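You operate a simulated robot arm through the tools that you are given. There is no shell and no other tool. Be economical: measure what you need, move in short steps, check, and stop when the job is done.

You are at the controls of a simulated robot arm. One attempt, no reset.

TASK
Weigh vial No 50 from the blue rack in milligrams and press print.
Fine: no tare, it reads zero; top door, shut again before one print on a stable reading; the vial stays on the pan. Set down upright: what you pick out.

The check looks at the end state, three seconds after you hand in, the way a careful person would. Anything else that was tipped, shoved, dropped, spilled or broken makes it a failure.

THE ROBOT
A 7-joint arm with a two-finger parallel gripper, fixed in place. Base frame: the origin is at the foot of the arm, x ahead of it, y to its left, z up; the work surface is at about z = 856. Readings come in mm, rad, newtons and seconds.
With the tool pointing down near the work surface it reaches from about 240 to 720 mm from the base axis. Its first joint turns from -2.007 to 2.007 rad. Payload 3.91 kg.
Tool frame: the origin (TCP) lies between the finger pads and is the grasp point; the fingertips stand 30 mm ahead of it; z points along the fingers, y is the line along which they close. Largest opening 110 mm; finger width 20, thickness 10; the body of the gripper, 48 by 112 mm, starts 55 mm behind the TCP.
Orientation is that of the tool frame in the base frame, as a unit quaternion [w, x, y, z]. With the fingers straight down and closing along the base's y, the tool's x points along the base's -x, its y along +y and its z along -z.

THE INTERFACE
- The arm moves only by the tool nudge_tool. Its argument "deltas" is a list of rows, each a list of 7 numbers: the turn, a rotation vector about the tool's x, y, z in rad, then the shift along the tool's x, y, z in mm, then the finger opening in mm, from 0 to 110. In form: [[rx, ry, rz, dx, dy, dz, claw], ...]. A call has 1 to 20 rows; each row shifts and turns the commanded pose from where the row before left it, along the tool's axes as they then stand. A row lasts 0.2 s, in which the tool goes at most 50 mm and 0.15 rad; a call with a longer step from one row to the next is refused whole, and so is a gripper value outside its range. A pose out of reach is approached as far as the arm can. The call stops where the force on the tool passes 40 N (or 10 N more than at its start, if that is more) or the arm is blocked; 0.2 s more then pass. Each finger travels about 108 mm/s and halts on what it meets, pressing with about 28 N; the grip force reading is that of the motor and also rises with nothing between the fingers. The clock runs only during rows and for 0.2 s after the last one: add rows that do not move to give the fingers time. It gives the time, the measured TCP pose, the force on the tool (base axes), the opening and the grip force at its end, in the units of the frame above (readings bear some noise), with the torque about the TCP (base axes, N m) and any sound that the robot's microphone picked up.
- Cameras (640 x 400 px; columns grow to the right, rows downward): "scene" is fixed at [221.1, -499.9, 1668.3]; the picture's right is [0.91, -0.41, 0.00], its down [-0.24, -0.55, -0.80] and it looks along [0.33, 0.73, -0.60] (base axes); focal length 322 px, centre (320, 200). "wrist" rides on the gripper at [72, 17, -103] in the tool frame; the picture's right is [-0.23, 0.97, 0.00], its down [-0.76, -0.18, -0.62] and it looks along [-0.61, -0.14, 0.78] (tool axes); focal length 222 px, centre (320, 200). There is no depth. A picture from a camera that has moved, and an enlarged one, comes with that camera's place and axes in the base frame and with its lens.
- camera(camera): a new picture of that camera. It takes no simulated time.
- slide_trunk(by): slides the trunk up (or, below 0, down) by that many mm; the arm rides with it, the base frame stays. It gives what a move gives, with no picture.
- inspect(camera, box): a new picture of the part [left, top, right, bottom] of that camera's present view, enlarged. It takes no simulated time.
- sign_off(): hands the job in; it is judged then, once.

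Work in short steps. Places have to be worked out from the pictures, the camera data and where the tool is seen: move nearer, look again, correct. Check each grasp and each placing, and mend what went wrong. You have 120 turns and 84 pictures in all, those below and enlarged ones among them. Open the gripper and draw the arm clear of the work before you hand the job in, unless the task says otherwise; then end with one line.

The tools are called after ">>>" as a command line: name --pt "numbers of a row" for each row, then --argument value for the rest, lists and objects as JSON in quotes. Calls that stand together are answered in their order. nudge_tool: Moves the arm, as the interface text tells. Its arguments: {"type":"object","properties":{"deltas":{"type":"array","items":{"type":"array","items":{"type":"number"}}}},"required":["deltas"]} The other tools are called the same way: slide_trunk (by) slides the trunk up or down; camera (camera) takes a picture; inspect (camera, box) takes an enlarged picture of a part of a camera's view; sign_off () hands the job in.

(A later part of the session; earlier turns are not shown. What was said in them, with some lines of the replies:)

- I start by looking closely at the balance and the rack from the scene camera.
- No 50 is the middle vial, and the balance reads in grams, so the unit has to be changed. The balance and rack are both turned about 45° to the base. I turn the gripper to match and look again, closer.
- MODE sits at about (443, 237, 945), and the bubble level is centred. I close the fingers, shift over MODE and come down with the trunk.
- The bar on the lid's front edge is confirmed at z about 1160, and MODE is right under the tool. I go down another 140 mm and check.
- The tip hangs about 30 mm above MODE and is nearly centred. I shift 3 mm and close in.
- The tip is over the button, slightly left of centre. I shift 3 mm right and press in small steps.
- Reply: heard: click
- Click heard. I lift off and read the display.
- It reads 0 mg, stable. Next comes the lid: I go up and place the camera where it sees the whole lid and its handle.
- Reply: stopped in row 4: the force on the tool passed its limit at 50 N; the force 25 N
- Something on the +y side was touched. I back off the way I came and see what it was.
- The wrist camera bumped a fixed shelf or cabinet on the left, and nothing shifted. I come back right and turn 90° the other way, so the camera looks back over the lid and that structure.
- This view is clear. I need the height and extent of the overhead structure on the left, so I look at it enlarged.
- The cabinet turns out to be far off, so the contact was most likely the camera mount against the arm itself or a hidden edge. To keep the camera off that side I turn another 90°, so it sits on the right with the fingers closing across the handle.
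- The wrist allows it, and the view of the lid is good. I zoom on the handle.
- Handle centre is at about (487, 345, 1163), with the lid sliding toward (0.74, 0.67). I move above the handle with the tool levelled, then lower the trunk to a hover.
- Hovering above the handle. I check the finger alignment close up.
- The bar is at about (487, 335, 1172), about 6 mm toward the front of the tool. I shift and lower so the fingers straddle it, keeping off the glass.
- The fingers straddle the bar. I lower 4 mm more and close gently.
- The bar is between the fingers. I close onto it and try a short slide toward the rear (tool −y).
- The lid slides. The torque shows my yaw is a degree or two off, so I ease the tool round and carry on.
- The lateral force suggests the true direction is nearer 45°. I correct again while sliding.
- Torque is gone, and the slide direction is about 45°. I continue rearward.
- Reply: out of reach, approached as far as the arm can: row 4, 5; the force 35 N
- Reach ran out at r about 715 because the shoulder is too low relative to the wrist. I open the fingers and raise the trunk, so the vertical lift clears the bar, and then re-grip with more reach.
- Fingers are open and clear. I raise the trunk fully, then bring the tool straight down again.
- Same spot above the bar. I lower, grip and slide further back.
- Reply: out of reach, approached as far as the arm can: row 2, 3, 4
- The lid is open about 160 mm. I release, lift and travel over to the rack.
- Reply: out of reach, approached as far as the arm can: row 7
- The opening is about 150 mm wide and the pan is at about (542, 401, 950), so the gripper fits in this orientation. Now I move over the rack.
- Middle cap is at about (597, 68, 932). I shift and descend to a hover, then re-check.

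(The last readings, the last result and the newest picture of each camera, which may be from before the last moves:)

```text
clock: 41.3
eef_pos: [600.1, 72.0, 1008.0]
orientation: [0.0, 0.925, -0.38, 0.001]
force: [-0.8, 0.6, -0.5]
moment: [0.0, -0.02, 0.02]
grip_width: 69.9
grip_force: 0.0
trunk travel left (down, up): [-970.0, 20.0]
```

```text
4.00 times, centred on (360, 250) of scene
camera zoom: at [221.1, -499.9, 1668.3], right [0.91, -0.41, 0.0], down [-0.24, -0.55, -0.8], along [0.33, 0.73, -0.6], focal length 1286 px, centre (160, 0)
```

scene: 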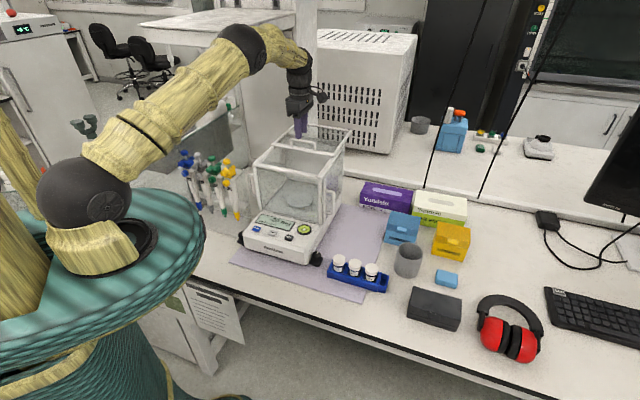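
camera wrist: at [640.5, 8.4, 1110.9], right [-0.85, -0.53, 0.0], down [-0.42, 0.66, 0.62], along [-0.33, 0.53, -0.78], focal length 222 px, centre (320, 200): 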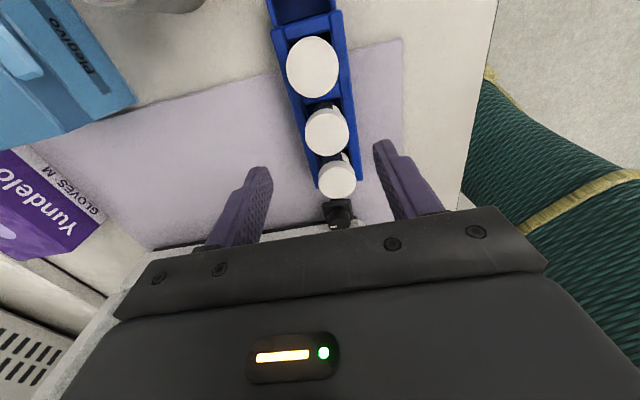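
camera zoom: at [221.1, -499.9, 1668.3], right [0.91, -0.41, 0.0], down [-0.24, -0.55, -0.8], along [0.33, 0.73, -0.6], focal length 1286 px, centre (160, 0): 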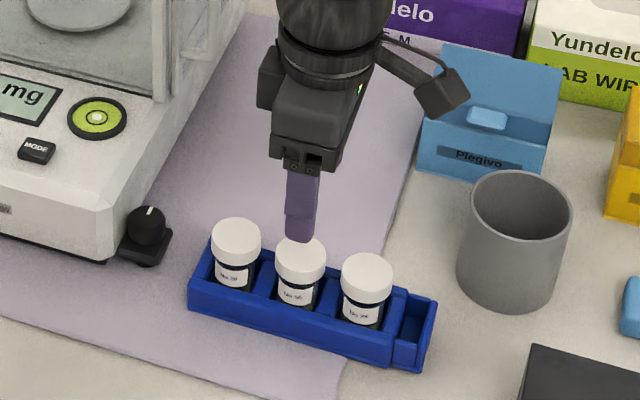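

I correct by (−2.5, −4.5) mm and come down around the cap.

>>> nudge_tool --pt "0 0 0 1.4 5 20 70" --pt "0 0 0 0 0 20 70"

>>> camera --camera "wrist"

>>> inspect --camera "scene" --box '[325, 225, 405, 295]'

```text
clock: 41.9
eef_pos: [596.3, 68.1, 967.0]
orientation: [0.0, 0.924, -0.381, 0.0]
force: [0.9, -0.5, -0.7]
moment: [0.02, 0.03, 0.01]
grip_width: 70.0
grip_force: 0.1
trunk travel left (down, up): [-970.0, 20.0]
```

```text
42 pictures are left
camera wrist: at [636.0, 5.0, 1069.9], right [-0.85, -0.53, 0.0], down [-0.42, 0.66, 0.62], along [-0.33, 0.53, -0.78], focal length 222 px, centre (320, 200)
```

wrist: 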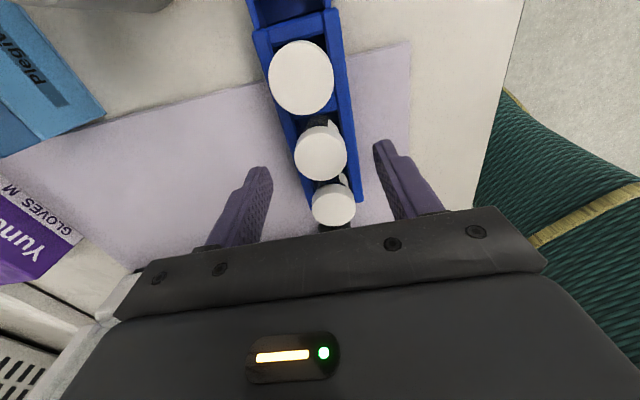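

```text
5.71 times, centred on (365, 260) of scene
camera zoom: at [221.1, -499.9, 1668.3], right [0.91, -0.41, 0.0], down [-0.24, -0.55, -0.8], along [0.33, 0.73, -0.6], focal length 1837 px, centre (63, -143)
```

zoom: 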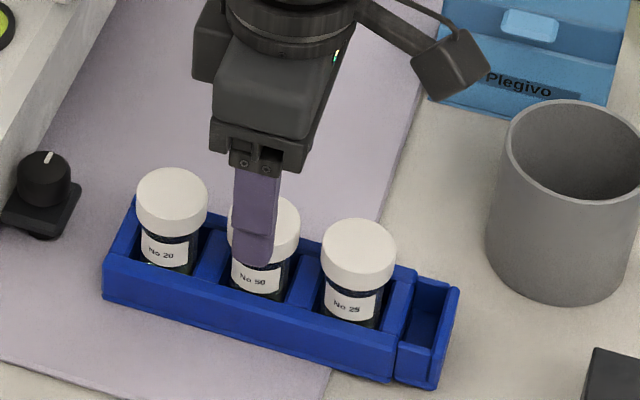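

The tool is about 4 mm off along the row. I correct it, lower to put the tips at cap height, and close.

>>> nudge_tool --pt "0 0 0 4.5 0 8 70" --pt "0 0 0 0 0 12 70" --pt "0 0 0 0 0 0 70"

>>> inspect --camera "wrist" --box '[200, 60, 440, 230]'

>>> inspect --camera "scene" --box '[325, 225, 405, 295]'

```text
clock: 42.7
eef_pos: [598.9, 66.3, 945.7]
orientation: [0.0, 0.925, -0.381, -0.001]
force: [0.2, 0.6, -0.2]
moment: [-0.01, 0.03, -0.03]
grip_width: 70.1
grip_force: 0.0
trunk travel left (down, up): [-970.0, 20.0]
```

```text
2.35 times, centred on (320, 145) of wrist
camera zoom: at [638.7, 3.1, 1049.0], right [-0.85, -0.53, 0.0], down [-0.42, 0.66, 0.62], along [-0.33, 0.53, -0.78], focal length 523 px, centre (320, 329)
```

zoom: 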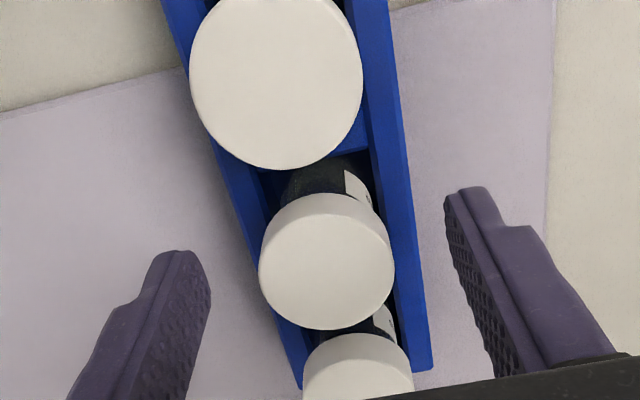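

```text
5.71 times, centred on (365, 260) of scene
camera zoom: at [221.1, -499.9, 1668.3], right [0.91, -0.41, 0.0], down [-0.24, -0.55, -0.8], along [0.33, 0.73, -0.6], focal length 1837 px, centre (63, -143)
```

zoom: 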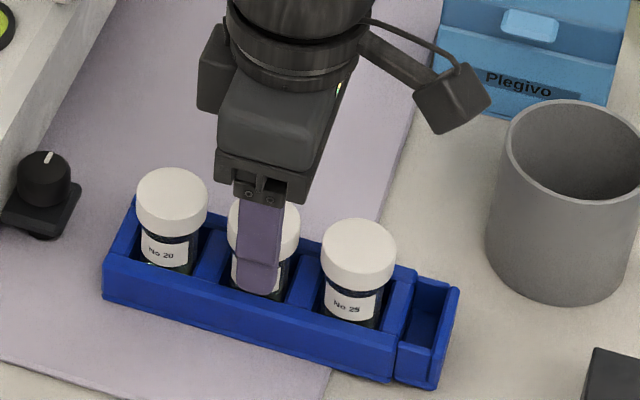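

Alignment is good. I go 5 mm lower for more cap in the grip and close gradually.

>>> nudge_tool --pt "0 0 0 1 0 5 70" --pt "0 0 0 0 0 0 58" --pt "0 0 0 0 0 0 48" --pt "0 0 0 0 0 0 40" --pt "0 0 0 0 0 0 30" --pt "0 0 0 0 0 0 20" --pt "0 0 0 0 0 0 20"

>>> inspect --camera "wrist" --box '[200, 60, 440, 230]'

>>> inspect --camera "scene" --box '[325, 225, 405, 295]'

```text
clock: 44.3
eef_pos: [599.9, 65.5, 941.3]
orientation: [0.001, 0.924, -0.381, -0.001]
force: [0.1, -0.1, -0.2]
moment: [-0.02, 0.01, 0.0]
grip_width: 35.5
grip_force: 28.1
trunk travel left (down, up): [-970.0, 20.0]
```

```text
2.35 times, centred on (320, 145) of wrist
camera zoom: at [639.8, 2.4, 1044.0], right [-0.85, -0.53, 0.0], down [-0.42, 0.66, 0.62], along [-0.33, 0.53, -0.78], focal length 523 px, centre (320, 329)
```

zoom: 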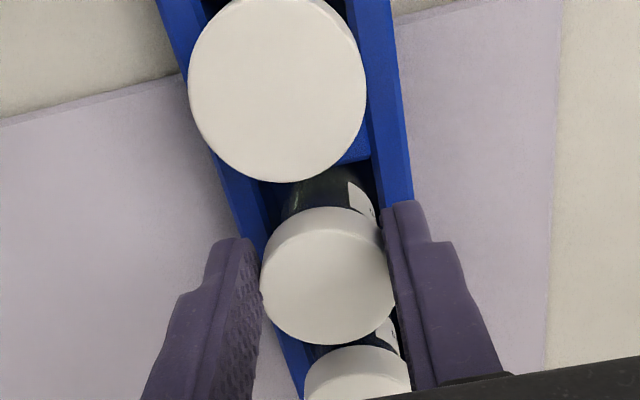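

```text
5.71 times, centred on (365, 260) of scene
camera zoom: at [221.1, -499.9, 1668.3], right [0.91, -0.41, 0.0], down [-0.24, -0.55, -0.8], along [0.33, 0.73, -0.6], focal length 1837 px, centre (63, -143)
```

zoom: 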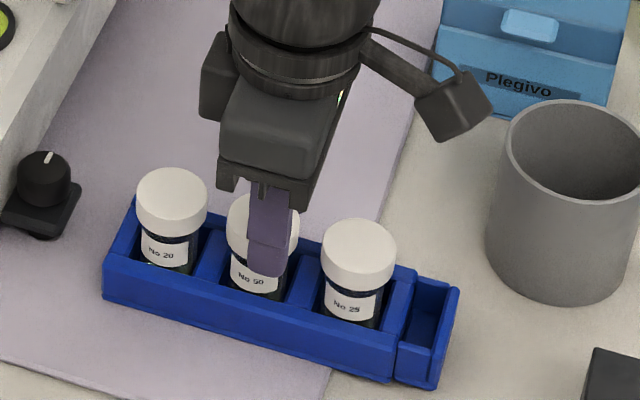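

The grip holds at 35.5 mm, which fits the cap. I lift slowly and check.

>>> nudge_tool --pt "0 0 0 0 0 -8 20" --pt "0 0 0 0 0 -15 20" --pt "0 0 0 0 0 -25 20" --pt "0 0 0 0 0 -30 20" --pt "0 0 0 0 0 -30 20"

>>> inspect --camera "scene" --box '[310, 195, 410, 295]'

```text
clock: 45.5
eef_pos: [600.9, 66.8, 1048.4]
orientation: [0.0, 0.924, -0.381, -0.001]
force: [-0.1, -0.3, 0.1]
moment: [0.03, -0.03, 0.03]
grip_width: 36.2
grip_force: 27.7
trunk travel left (down, up): [-970.0, 20.0]
```

```text
4.00 times, centred on (360, 245) of scene
camera zoom: at [221.1, -499.9, 1668.3], right [0.91, -0.41, 0.0], down [-0.24, -0.55, -0.8], along [0.33, 0.73, -0.6], focal length 1286 px, centre (160, 20)
```

zoom: 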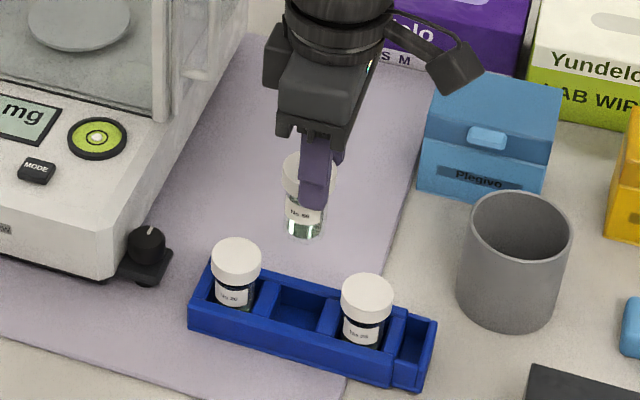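

Vial 50 is held upright, and its bottom is about 71 mm below the TCP. I raise it well above the case and carry it over the pan.

>>> nudge_tool --pt "0 0 0 0 0 -40 20" --pt "0 0 0 0 0 -45 20" --pt "0 0 0 0 0 -45 20" --pt "0 0 0 0 0 -45 20" --pt "0 0 0 0 0 -45 20" --pt "0 0 0 -28 -20 0 20" --pt "0 0 0 -28 -20 0 20" --pt "0 0 0 -28 -20 0 20" --pt "0 0 0 -28 -20 0 20" --pt "0 0 0 -28 -20 0 20" --pt "0 0 0 -28 -20 0 20" --pt "0 0 0 -28 -20 0 20" --pt "0 0 0 -28 -20 0 20" --pt "0 0 0 -28 -18 0 20" --pt "0 0 0 -25 -17.6 0 20"

>>> camera --camera "wrist"

>>> camera --camera "scene"

```text
clock: 48.7
eef_pos: [540.9, 401.8, 1268.9]
orientation: [0.001, 0.924, -0.381, 0.001]
force: [0.0, 0.2, 0.0]
moment: [0.03, -0.02, 0.03]
grip_width: 36.3
grip_force: 27.9
trunk travel left (down, up): [-970.0, 20.0]
```

```text
35 pictures are left
camera wrist: at [580.6, 338.6, 1370.5], right [-0.85, -0.53, 0.0], down [-0.42, 0.66, 0.62], along [-0.33, 0.53, -0.78], focal length 222 px, centre (320, 200)
```

wrist: 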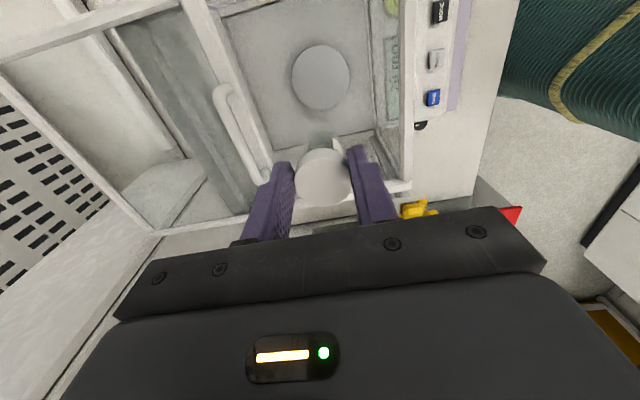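

```text
34 pictures are left
```

scene: 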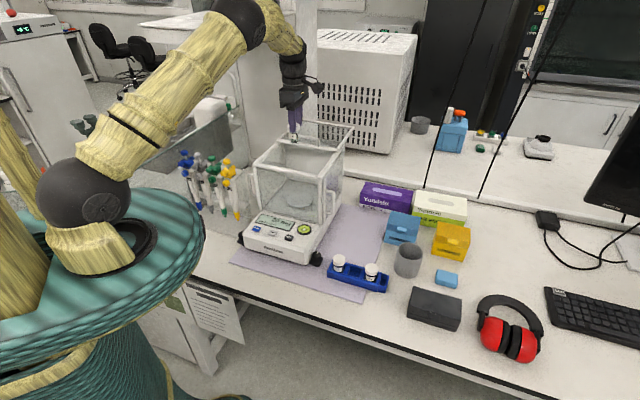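

The pan reads as (543, 399), right under the vial. Rear clearance to the lid is the smaller one, so I bias 4 mm to the front and 3 mm left and descend partway.

>>> nudge_tool --pt "0 0 0 -3 4 15 20" --pt "0 0 0 0 0 30 20" --pt "0 0 0 0 0 30 20" --pt "0 0 0 0 0 30 20" --pt "0 0 0 0 0 30 20"

>>> camera --camera "wrist"

>>> inspect --camera "scene" --box '[235, 70, 365, 240]'

```text
clock: 49.9
eef_pos: [538.4, 398.9, 1132.0]
orientation: [0.001, 0.925, -0.381, 0.0]
force: [-0.3, -0.3, -0.8]
moment: [-0.04, -0.02, 0.0]
grip_width: 36.4
grip_force: 28.3
trunk travel left (down, up): [-970.0, 20.0]
```

```text
33 pictures are left
camera wrist: at [577.7, 335.8, 1234.7], right [-0.85, -0.53, 0.0], down [-0.42, 0.66, 0.62], along [-0.33, 0.53, -0.78], focal length 222 px, centre (320, 200)
```

wrist: 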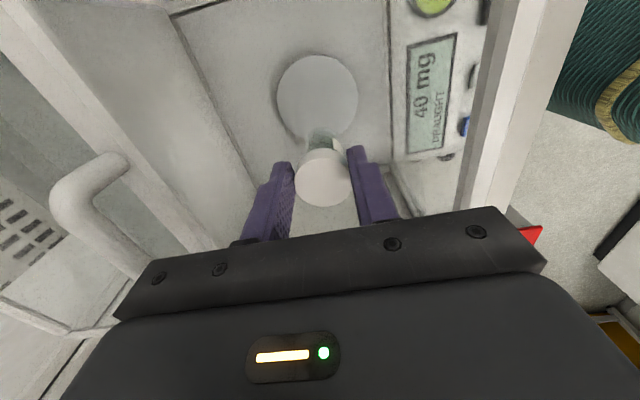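

```text
2.35 times, centred on (300, 155) of scene
camera zoom: at [221.1, -499.9, 1668.3], right [0.91, -0.41, 0.0], down [-0.24, -0.55, -0.8], along [0.33, 0.73, -0.6], focal length 756 px, centre (367, 306)
```

zoom: 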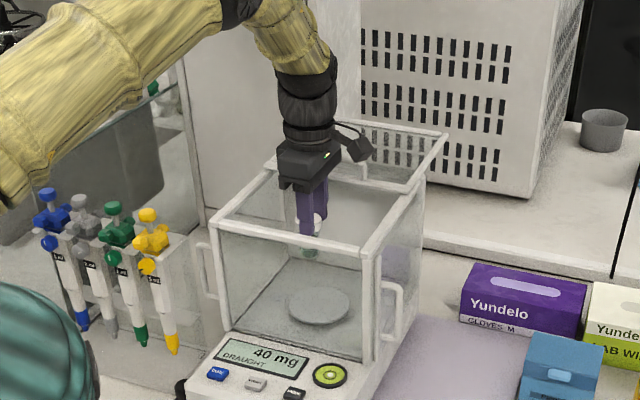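

DRAUGHT shows because the lid is open. The vial sits a few mm off pan centre, which is fine. I continue down carefully.

>>> nudge_tool --pt "0 0 0 2 0 15 20" --pt "0 0 0 0 0 15 20" --pt "0 0 0 0 0 15 20" --pt "0 0 0 0 0 15 20" --pt "0 0 0 0 0 15 20" --pt "0 0 0 0 0 10 20"

>>> camera --camera "wrist"

>>> inspect --camera "scene" --box '[250, 110, 350, 220]'

```text
clock: 51.3
eef_pos: [537.2, 397.0, 1049.4]
orientation: [0.0, 0.925, -0.381, 0.0]
force: [0.1, 0.1, -0.2]
moment: [0.02, 0.01, -0.02]
grip_width: 36.5
grip_force: 27.8
trunk travel left (down, up): [-970.0, 20.0]
```

```text
31 pictures are left
camera wrist: at [576.8, 335.1, 1152.5], right [-0.85, -0.53, 0.0], down [-0.42, 0.66, 0.62], along [-0.33, 0.53, -0.78], focal length 222 px, centre (320, 200)
```

wrist: 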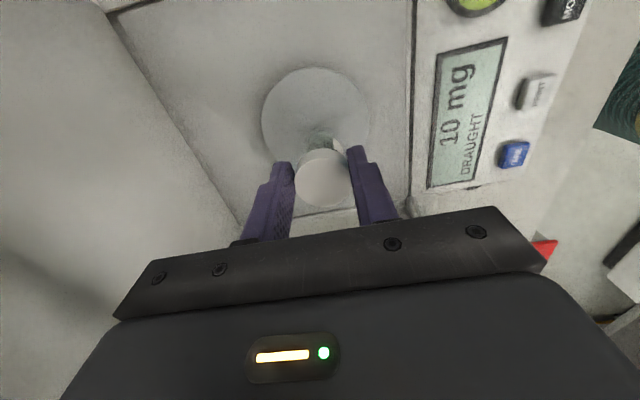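

```text
3.64 times, centred on (300, 165) of scene
camera zoom: at [221.1, -499.9, 1668.3], right [0.91, -0.41, 0.0], down [-0.24, -0.55, -0.8], along [0.33, 0.73, -0.6], focal length 1169 px, centre (393, 327)
```

zoom: 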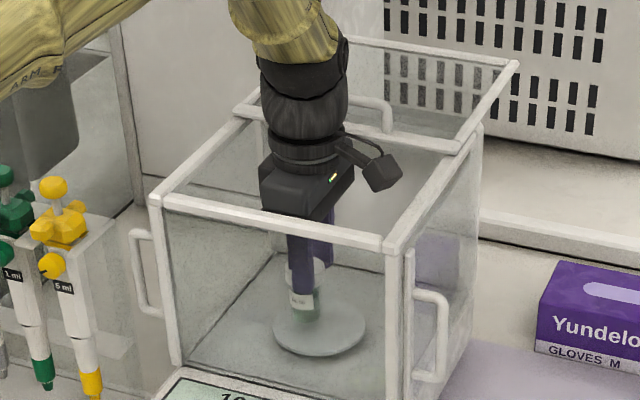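

Clearance is fine all round. I descend the last part, with small steps near contact.

>>> nudge_tool --pt "0 0 0 2 0 8 20" --pt "0 0 0 0 0 7 20" --pt "0 0 0 0 0 3 20" --pt "0 0 0 0 0 2 20"

>>> inspect --camera "scene" --box '[260, 160, 350, 240]'

```text
clock: 52.3
eef_pos: [537.6, 395.8, 1034.9]
orientation: [-0.004, 0.925, -0.381, 0.003]
force: [4.2, 3.1, 34.7]
moment: [0.35, 0.06, -0.06]
grip_width: 36.5
grip_force: 28.3
trunk travel left (down, up): [-970.0, 20.0]
```

```text
5.00 times, centred on (305, 200) of scene
camera zoom: at [221.1, -499.9, 1668.3], right [0.91, -0.41, 0.0], down [-0.24, -0.55, -0.8], along [0.33, 0.73, -0.6], focal length 1607 px, centre (395, 200)
```

zoom: 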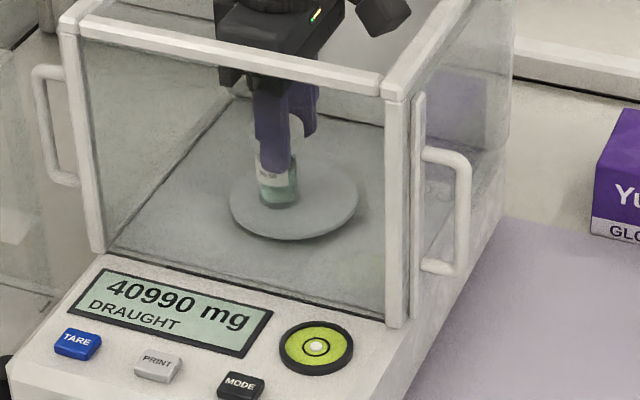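

The vial is on the pan and I am pressing too hard. I ease up until the force is nearly gone.

>>> nudge_tool --pt "0 0 0 0 0 -4 20" --pt "0 0 0 0 0 -1 20"

```text
clock: 52.9
eef_pos: [537.6, 394.0, 1034.7]
orientation: [0.0, 0.925, -0.381, 0.0]
force: [3.4, 3.4, 17.2]
moment: [0.27, -0.06, -0.03]
grip_width: 36.4
grip_force: 28.2
trunk travel left (down, up): [-970.0, 20.0]
```

>>> nudge_tool --pt "0 0 0 0 0 -1.5 20" --pt "0 0 0 0 0 0 20"

>>> inspect --camera "scene" --box '[260, 160, 350, 240]'

```text
clock: 53.5
eef_pos: [537.0, 393.7, 1035.6]
orientation: [0.002, 0.925, -0.381, -0.001]
force: [0.8, 1.0, 4.9]
moment: [-0.01, -0.06, -0.01]
grip_width: 36.3
grip_force: 28.5
trunk travel left (down, up): [-970.0, 20.0]
```

```text
5.00 times, centred on (305, 200) of scene
camera zoom: at [221.1, -499.9, 1668.3], right [0.91, -0.41, 0.0], down [-0.24, -0.55, -0.8], along [0.33, 0.73, -0.6], focal length 1607 px, centre (395, 200)
```

zoom: 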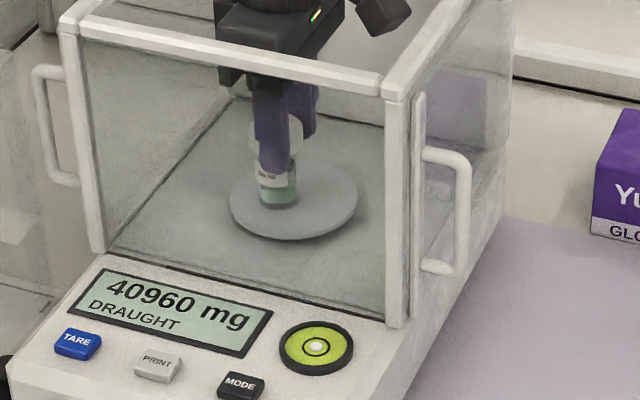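

Force is near zero, with the vial upright on the pan reading about 41 g. I ease 0.7 mm up and release gently.

>>> nudge_tool --pt "0 0 0 0 0 -0.7 30" --pt "0 0 0 0 0 0 40" --pt "0 0 0 0 0 0 50" --pt "0 0 0 0 0 0 56" --pt "0 0 0 0 0 0 56"

>>> inspect --camera "wrist" --box '[220, 60, 420, 220]'

>>> inspect --camera "scene" --box '[260, 160, 350, 240]'

```text
clock: 54.7
eef_pos: [537.3, 395.7, 1037.8]
orientation: [0.0, 0.925, -0.381, 0.0]
force: [-0.2, 0.7, 0.3]
moment: [0.0, 0.01, 0.01]
grip_width: 56.3
grip_force: 0.0
trunk travel left (down, up): [-970.0, 20.0]
```

```text
2.50 times, centred on (320, 140) of wrist
camera zoom: at [578.2, 332.9, 1139.5], right [-0.85, -0.53, 0.0], down [-0.42, 0.66, 0.62], along [-0.33, 0.53, -0.78], focal length 555 px, centre (320, 350)
```

zoom: 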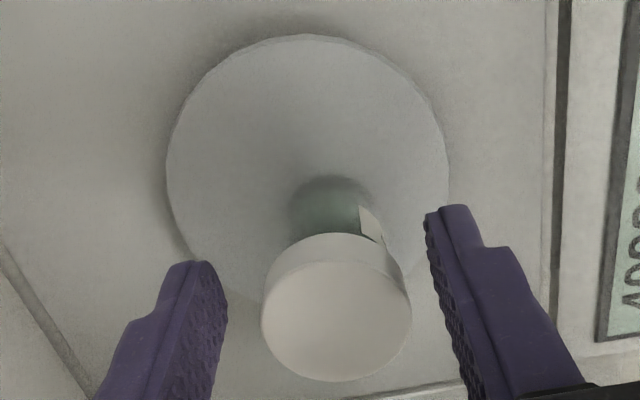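

```text
5.00 times, centred on (305, 200) of scene
camera zoom: at [221.1, -499.9, 1668.3], right [0.91, -0.41, 0.0], down [-0.24, -0.55, -0.8], along [0.33, 0.73, -0.6], focal length 1607 px, centre (395, 200)
```

zoom: 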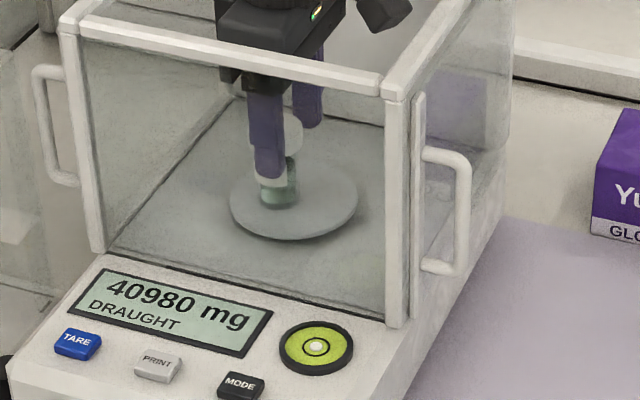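

Released and standing free. I rise straight up out of the chamber to above the lid height.

>>> nudge_tool --pt "0 0 0 0 0 -10 56" --pt "0 0 0 0 0 -20 56" --pt "0 0 0 0 0 -30 56" --pt "0 0 0 0 0 -30 56" --pt "0 0 0 0 0 -30 56" --pt "0 0 0 0 0 -35 56" --pt "0 0 0 0 0 -35 40"

>>> camera --camera "wrist"

>>> inspect --camera "scene" --box '[235, 80, 365, 240]'

```text
clock: 56.3
eef_pos: [537.9, 396.1, 1225.7]
orientation: [0.001, 0.924, -0.382, 0.0]
force: [0.0, -0.8, 0.2]
moment: [0.01, 0.0, -0.02]
grip_width: 40.1
grip_force: 0.1
trunk travel left (down, up): [-970.0, 20.0]
```

```text
25 pictures are left
camera wrist: at [577.4, 332.9, 1328.7], right [-0.85, -0.53, 0.0], down [-0.42, 0.66, 0.62], along [-0.33, 0.53, -0.78], focal length 222 px, centre (320, 200)
```

wrist: 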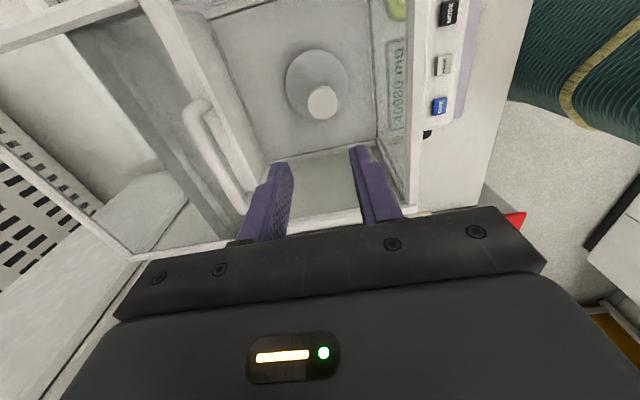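

```text
2.50 times, centred on (300, 160) of scene
camera zoom: at [221.1, -499.9, 1668.3], right [0.91, -0.41, 0.0], down [-0.24, -0.55, -0.8], along [0.33, 0.73, -0.6], focal length 804 px, centre (370, 300)
```

zoom: 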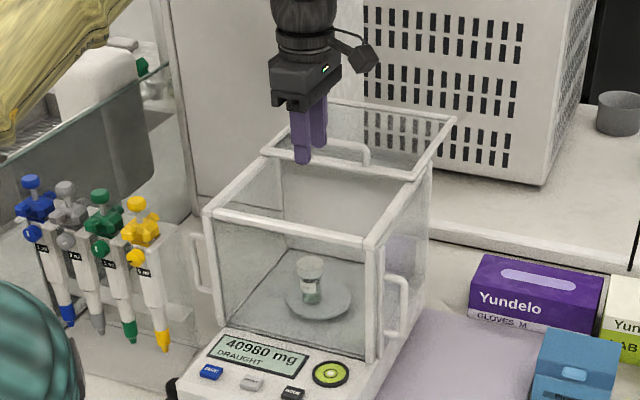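

Vial 50 stands upright on the pan. Next I shut the lid: back above the handle.

>>> nudge_tool --pt "0 0 0 -1 -28 0 44" --pt "0 0 0 -1 -28 0 44" --pt "0 0 0 0 -24 0 44" --pt "0 0 0 0 0 8 44"

>>> inspect --camera "wrist" --box '[220, 50, 440, 230]'

>>> inspect --camera "scene" --box '[270, 95, 350, 155]'

```text
clock: 57.3
eef_pos: [592.9, 453.3, 1216.4]
orientation: [-0.001, 0.925, -0.38, 0.0]
force: [0.1, -0.7, -0.2]
moment: [0.0, 0.01, 0.03]
grip_width: 43.8
grip_force: 0.1
trunk travel left (down, up): [-970.0, 20.0]
```

```text
2.22 times, centred on (330, 140) of wrist
camera zoom: at [633.0, 389.2, 1319.8], right [-0.85, -0.53, 0.0], down [-0.42, 0.66, 0.62], along [-0.33, 0.53, -0.78], focal length 494 px, centre (298, 333)
```

zoom: 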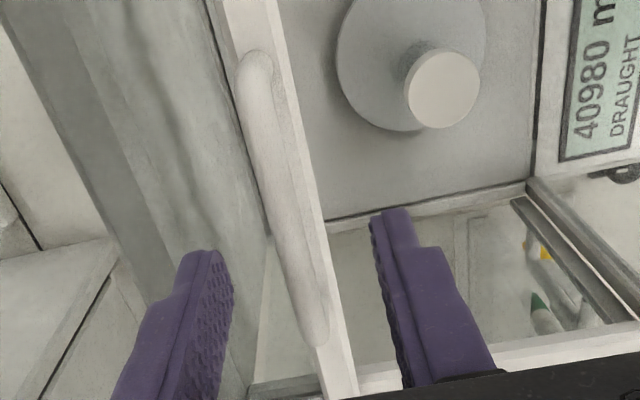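

```text
6.67 times, centred on (310, 125) of scene
camera zoom: at [221.1, -499.9, 1668.3], right [0.91, -0.41, 0.0], down [-0.24, -0.55, -0.8], along [0.33, 0.73, -0.6], focal length 2143 px, centre (387, 700)
```

zoom: 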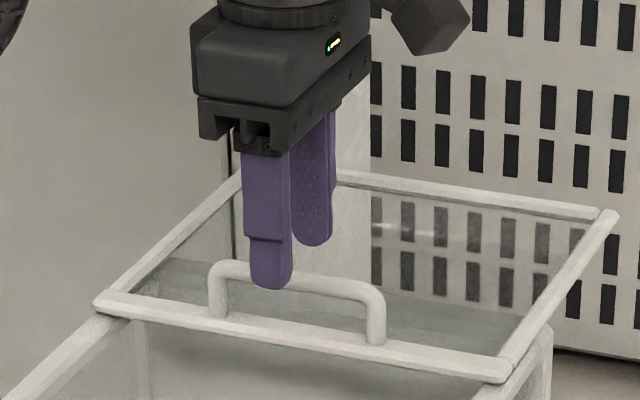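

The bar is centred between the fingers. I lower, grip and pull the lid forward.

>>> nudge_tool --pt "0 0 0 0 0 13 44" --pt "0 0 0 0 0 12 44" --pt "0 0 0 0 0 0 25" --pt "0 0 0 0 0 0 8" --pt "0 0 0 0 0 0 0" --pt "0 0 0 0 0 0 0" --pt "0 0 0 0 8 0 0" --pt "0 0 0 0 10 0 0" --pt "0 0 0 0 10 0 0" --pt "0 0 0 0 10 0 0" --pt "0 0 0 0 10 0 0"

```text
clock: 59.7
eef_pos: [561.6, 418.1, 1191.2]
orientation: [0.001, 0.925, -0.381, -0.001]
force: [5.3, -5.6, -12.0]
moment: [-0.5, -0.52, -0.12]
grip_width: 9.8
grip_force: 45.0
trunk travel left (down, up): [-970.0, 20.0]
```

>>> nudge_tool --pt "0 0 0 1 8 1.2 0" --pt "0 0 0 0.3 10 0 0" --pt "0 0 0 0.3 10 0 0" --pt "0 0 0 0.3 10 0 0" --pt "0 0 0 0.3 10 0 0" --pt "0 0 0 0.3 10 0 0" --pt "0 0 0 0 10 0 0"

```text
clock: 61.3
eef_pos: [512.6, 370.1, 1190.8]
orientation: [-0.001, 0.925, -0.38, -0.001]
force: [-2.9, 2.7, 3.6]
moment: [-0.01, -0.03, -0.18]
grip_width: 9.7
grip_force: 45.1
trunk travel left (down, up): [-970.0, 20.0]
```

>>> nudge_tool --pt "0 0 0 -0.3 10 0 0" --pt "0 0 0 0 10 0 0" --pt "0 0 0 0 10 0 0" --pt "0 0 0 0 5 0 0" --pt "0 0 0 0 3 0 0"

>>> inspect --camera "scene" --box '[245, 110, 355, 190]'

```text
clock: 62.5
eef_pos: [485.3, 343.4, 1191.2]
orientation: [-0.001, 0.924, -0.381, 0.001]
force: [-3.8, 3.9, -4.5]
moment: [0.67, 0.64, -0.15]
grip_width: 9.8
grip_force: 44.7
trunk travel left (down, up): [-970.0, 20.0]
```

```text
5.00 times, centred on (300, 150) of scene
camera zoom: at [221.1, -499.9, 1668.3], right [0.91, -0.41, 0.0], down [-0.24, -0.55, -0.8], along [0.33, 0.73, -0.6], focal length 1607 px, centre (420, 450)
```

zoom: 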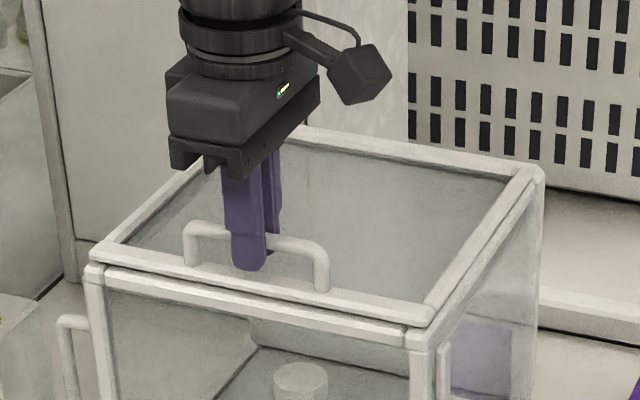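

Nearly shut. I pull the last few mm in small steps until it meets its stop.

>>> nudge_tool --pt "0 0 0 0 2 0 0" --pt "0 0 0 0 2 0 0" --pt "0 0 0 0 2 0 0"

>>> inspect --camera "scene" --box '[245, 140, 335, 240]'

```text
clock: 63.3
eef_pos: [483.2, 340.6, 1190.7]
orientation: [0.001, 0.925, -0.38, 0.001]
force: [-5.8, 5.5, -7.3]
moment: [0.09, 0.07, -0.22]
grip_width: 10.2
grip_force: 45.0
trunk travel left (down, up): [-970.0, 20.0]
```

```text
4.00 times, centred on (290, 190) of scene
camera zoom: at [221.1, -499.9, 1668.3], right [0.91, -0.41, 0.0], down [-0.24, -0.55, -0.8], along [0.33, 0.73, -0.6], focal length 1286 px, centre (440, 240)
```

zoom: 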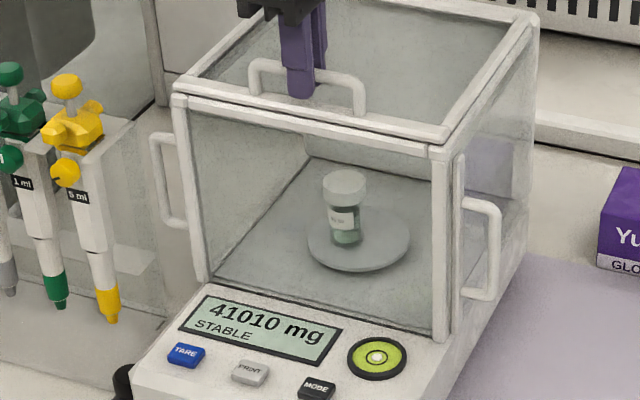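

STABLE at 41010 mg. One last small tug to be sure the lid is home.

>>> nudge_tool --pt "0 0 0 0 2 0.5 0" --pt "0 0 0 0 2 0 0"

```text
clock: 63.9
eef_pos: [481.1, 339.0, 1190.8]
orientation: [-0.002, 0.925, -0.381, 0.002]
force: [2.1, 12.4, -4.0]
moment: [-0.16, -0.36, -0.18]
grip_width: 9.9
grip_force: 44.8
trunk travel left (down, up): [-970.0, 20.0]
```

The lid is at its stop. I relax, open, lift off, close the fingers and move out in front, above PRINT at about (401, 277).

>>> nudge_tool --pt "0 0 0 0 -2 0 0" --pt "0 0 0 0 0 0 20" --pt "0 0 0 0 0 0 36" --pt "0 0 0 0 0 0 36" --pt "0 0 0 0 0 -20 36" --pt "0 0 0 0 0 -40 36" --pt "0 0 0 0 0 -40 10" --pt "0 0 0 -4 25 0 0" --pt "0 0 0 -4 26 0 0" --pt "0 0 0 -4 26 0 0" --pt "0 0 0 -1 26 0 0" --pt "0 0 0 0 0 0 0"

>>> camera --camera "wrist"

>>> inspect --camera "scene" --box '[235, 120, 345, 260]'

```text
clock: 66.5
eef_pos: [398.7, 274.1, 1289.2]
orientation: [-0.001, 0.925, -0.381, 0.0]
force: [0.3, -0.8, 0.2]
moment: [-0.01, 0.01, -0.01]
grip_width: 0.1
grip_force: 27.9
trunk travel left (down, up): [-970.0, 20.0]
```

```text
19 pictures are left
camera wrist: at [438.9, 210.9, 1391.8], right [-0.85, -0.53, 0.0], down [-0.42, 0.66, 0.62], along [-0.33, 0.53, -0.78], focal length 222 px, centre (320, 200)
```

wrist: 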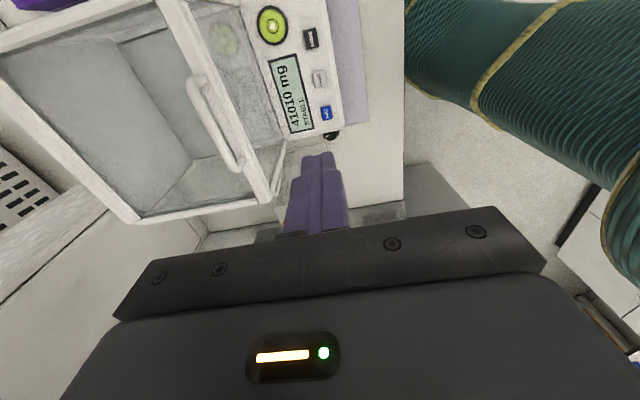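

```text
2.86 times, centred on (290, 190) of scene
camera zoom: at [221.1, -499.9, 1668.3], right [0.91, -0.41, 0.0], down [-0.24, -0.55, -0.8], along [0.33, 0.73, -0.6], focal length 918 px, centre (406, 229)
```

zoom: 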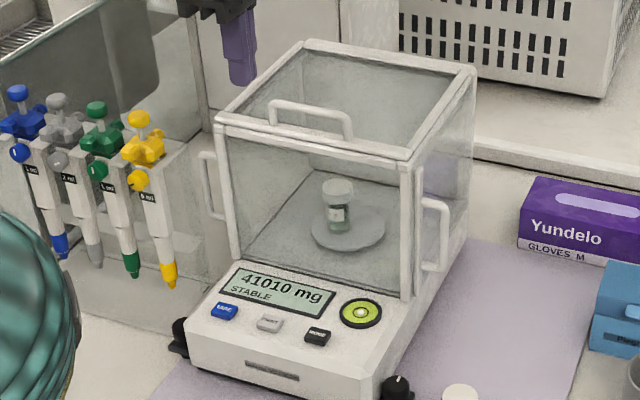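

PRINT reads as (400, 277) from both views. I descend in front of the glass to about 25 mm above it.

>>> nudge_tool --pt "0 0 0 -1 -2.5 30 0" --pt "0 0 0 0 0 45 0" --pt "0 0 0 0 0 45 0" --pt "0 0 0 0 0 45 0" --pt "0 0 0 0 0 45 0" --pt "0 0 0 0 0 45 0" --pt "0 0 0 0 0 35 0"

>>> camera --camera "wrist"

>>> inspect --camera "scene" --box '[235, 190, 325, 260]'

```text
clock: 68.1
eef_pos: [399.8, 277.6, 1001.3]
orientation: [-0.001, 0.925, -0.38, 0.0]
force: [-0.4, 0.6, -0.9]
moment: [-0.01, 0.01, 0.01]
grip_width: 0.0
grip_force: 28.1
trunk travel left (down, up): [-970.0, 20.0]
```

```text
17 pictures are left
camera wrist: at [440.1, 214.2, 1103.6], right [-0.85, -0.53, 0.0], down [-0.42, 0.66, 0.62], along [-0.33, 0.53, -0.78], focal length 222 px, centre (320, 200)
```

wrist: 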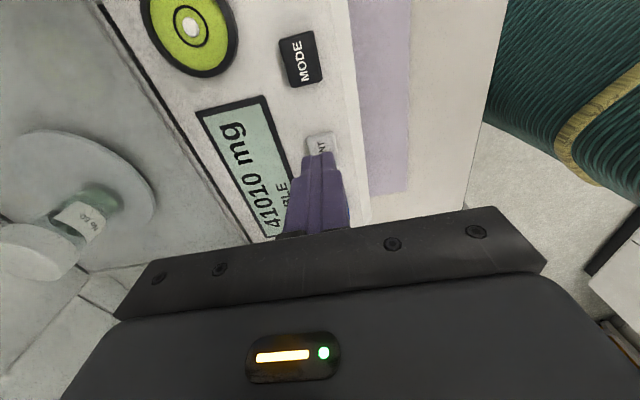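

```text
5.71 times, centred on (280, 225) of scene
camera zoom: at [221.1, -499.9, 1668.3], right [0.91, -0.41, 0.0], down [-0.24, -0.55, -0.8], along [0.33, 0.73, -0.6], focal length 1837 px, centre (549, 57)
```

zoom: 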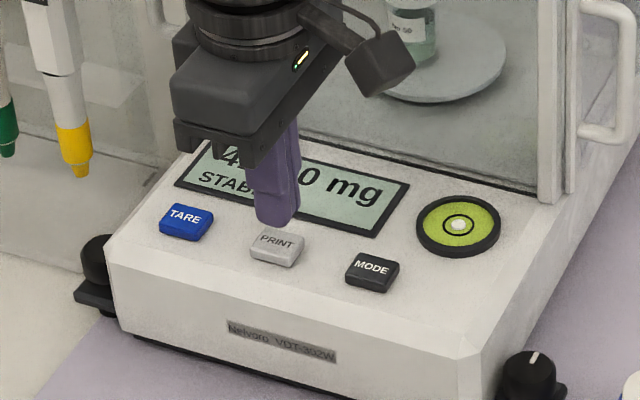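

The tip is centred on PRINT and the reading is STABLE. I approach and press gently once.

>>> nudge_tool --pt "0 0 0 0 0 10 0" --pt "0 0 0 0 0 8 0" --pt "0 0 0 0 0 3 0" --pt "0 0 0 0 0 1.5 0"

>>> inspect --camera "scene" --box '[235, 190, 325, 260]'

```text
clock: 69.1
eef_pos: [399.3, 276.6, 977.8]
orientation: [-0.001, 0.925, -0.381, 0.001]
force: [-0.3, 2.0, 4.3]
moment: [0.07, 0.01, -0.01]
grip_width: 0.0
grip_force: 28.4
trunk travel left (down, up): [-970.0, 20.0]
heard: click
```

```text
5.71 times, centred on (280, 225) of scene
camera zoom: at [221.1, -499.9, 1668.3], right [0.91, -0.41, 0.0], down [-0.24, -0.55, -0.8], along [0.33, 0.73, -0.6], focal length 1837 px, centre (549, 57)
```

zoom: 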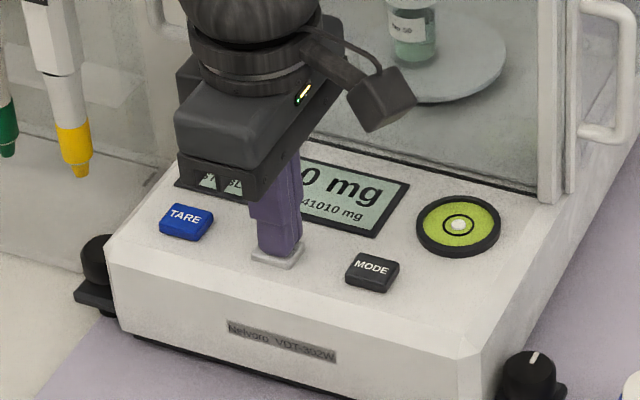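

Click heard, and the display shows a printed line ending "41010 mg". I lift straight off, open the gripper and draw clear.

>>> nudge_tool --pt "0 0 0 0 0 -10 0" --pt "0 0 0 0 0 -40 0" --pt "0 0 0 0 0 -45 0" --pt "0 0 0 0 0 -45 0" --pt "0 0 0 0 0 -45 0" --pt "0 0 0 0 0 -45 0" --pt "0 0 0 0 0 -45 0" --pt "0 0 0 10 30 -20 40" --pt "0 0 0 10 20 0 80" --pt "0 0 0 0 0 0 80"

>>> inspect --camera "scene" --box '[235, 120, 345, 260]'

>>> camera --camera "scene"

```text
clock: 71.3
eef_pos: [377.7, 225.1, 1275.7]
orientation: [0.0, 0.925, -0.38, 0.0]
force: [-0.9, 0.4, 0.6]
moment: [0.0, -0.01, 0.03]
grip_width: 80.0
grip_force: 0.1
trunk travel left (down, up): [-970.0, 20.0]
```

```text
2.86 times, centred on (290, 190) of scene
camera zoom: at [221.1, -499.9, 1668.3], right [0.91, -0.41, 0.0], down [-0.24, -0.55, -0.8], along [0.33, 0.73, -0.6], focal length 918 px, centre (406, 229)
```

zoom: 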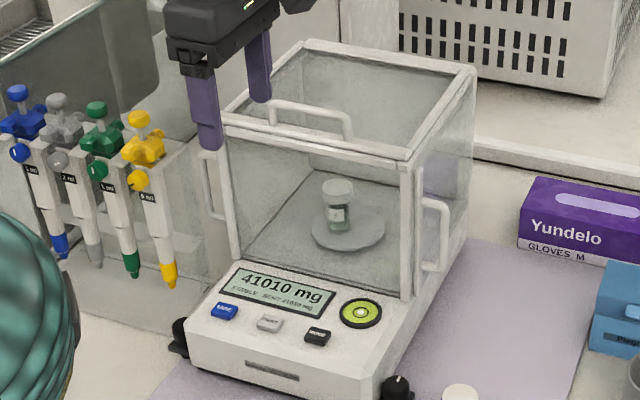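

```text
13 pictures are left
```

scene: 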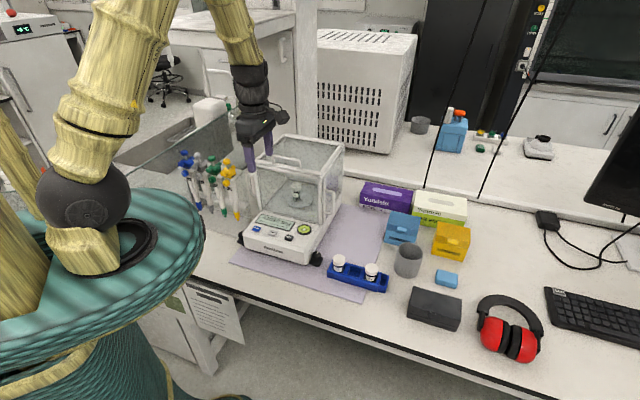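

The display shows 41010 mg, STABLE, with a SENT 41010 mg line. The lid is shut, vial 50 is on the pan and the arm is clear, so I hand in.

>>> sign_off

```text
The job is handed in.
```

Vial No 50 is on the pan, upright, with the top door shut; I pressed PRINT once on a stable reading, and the balance shows 41010 mg as sent.
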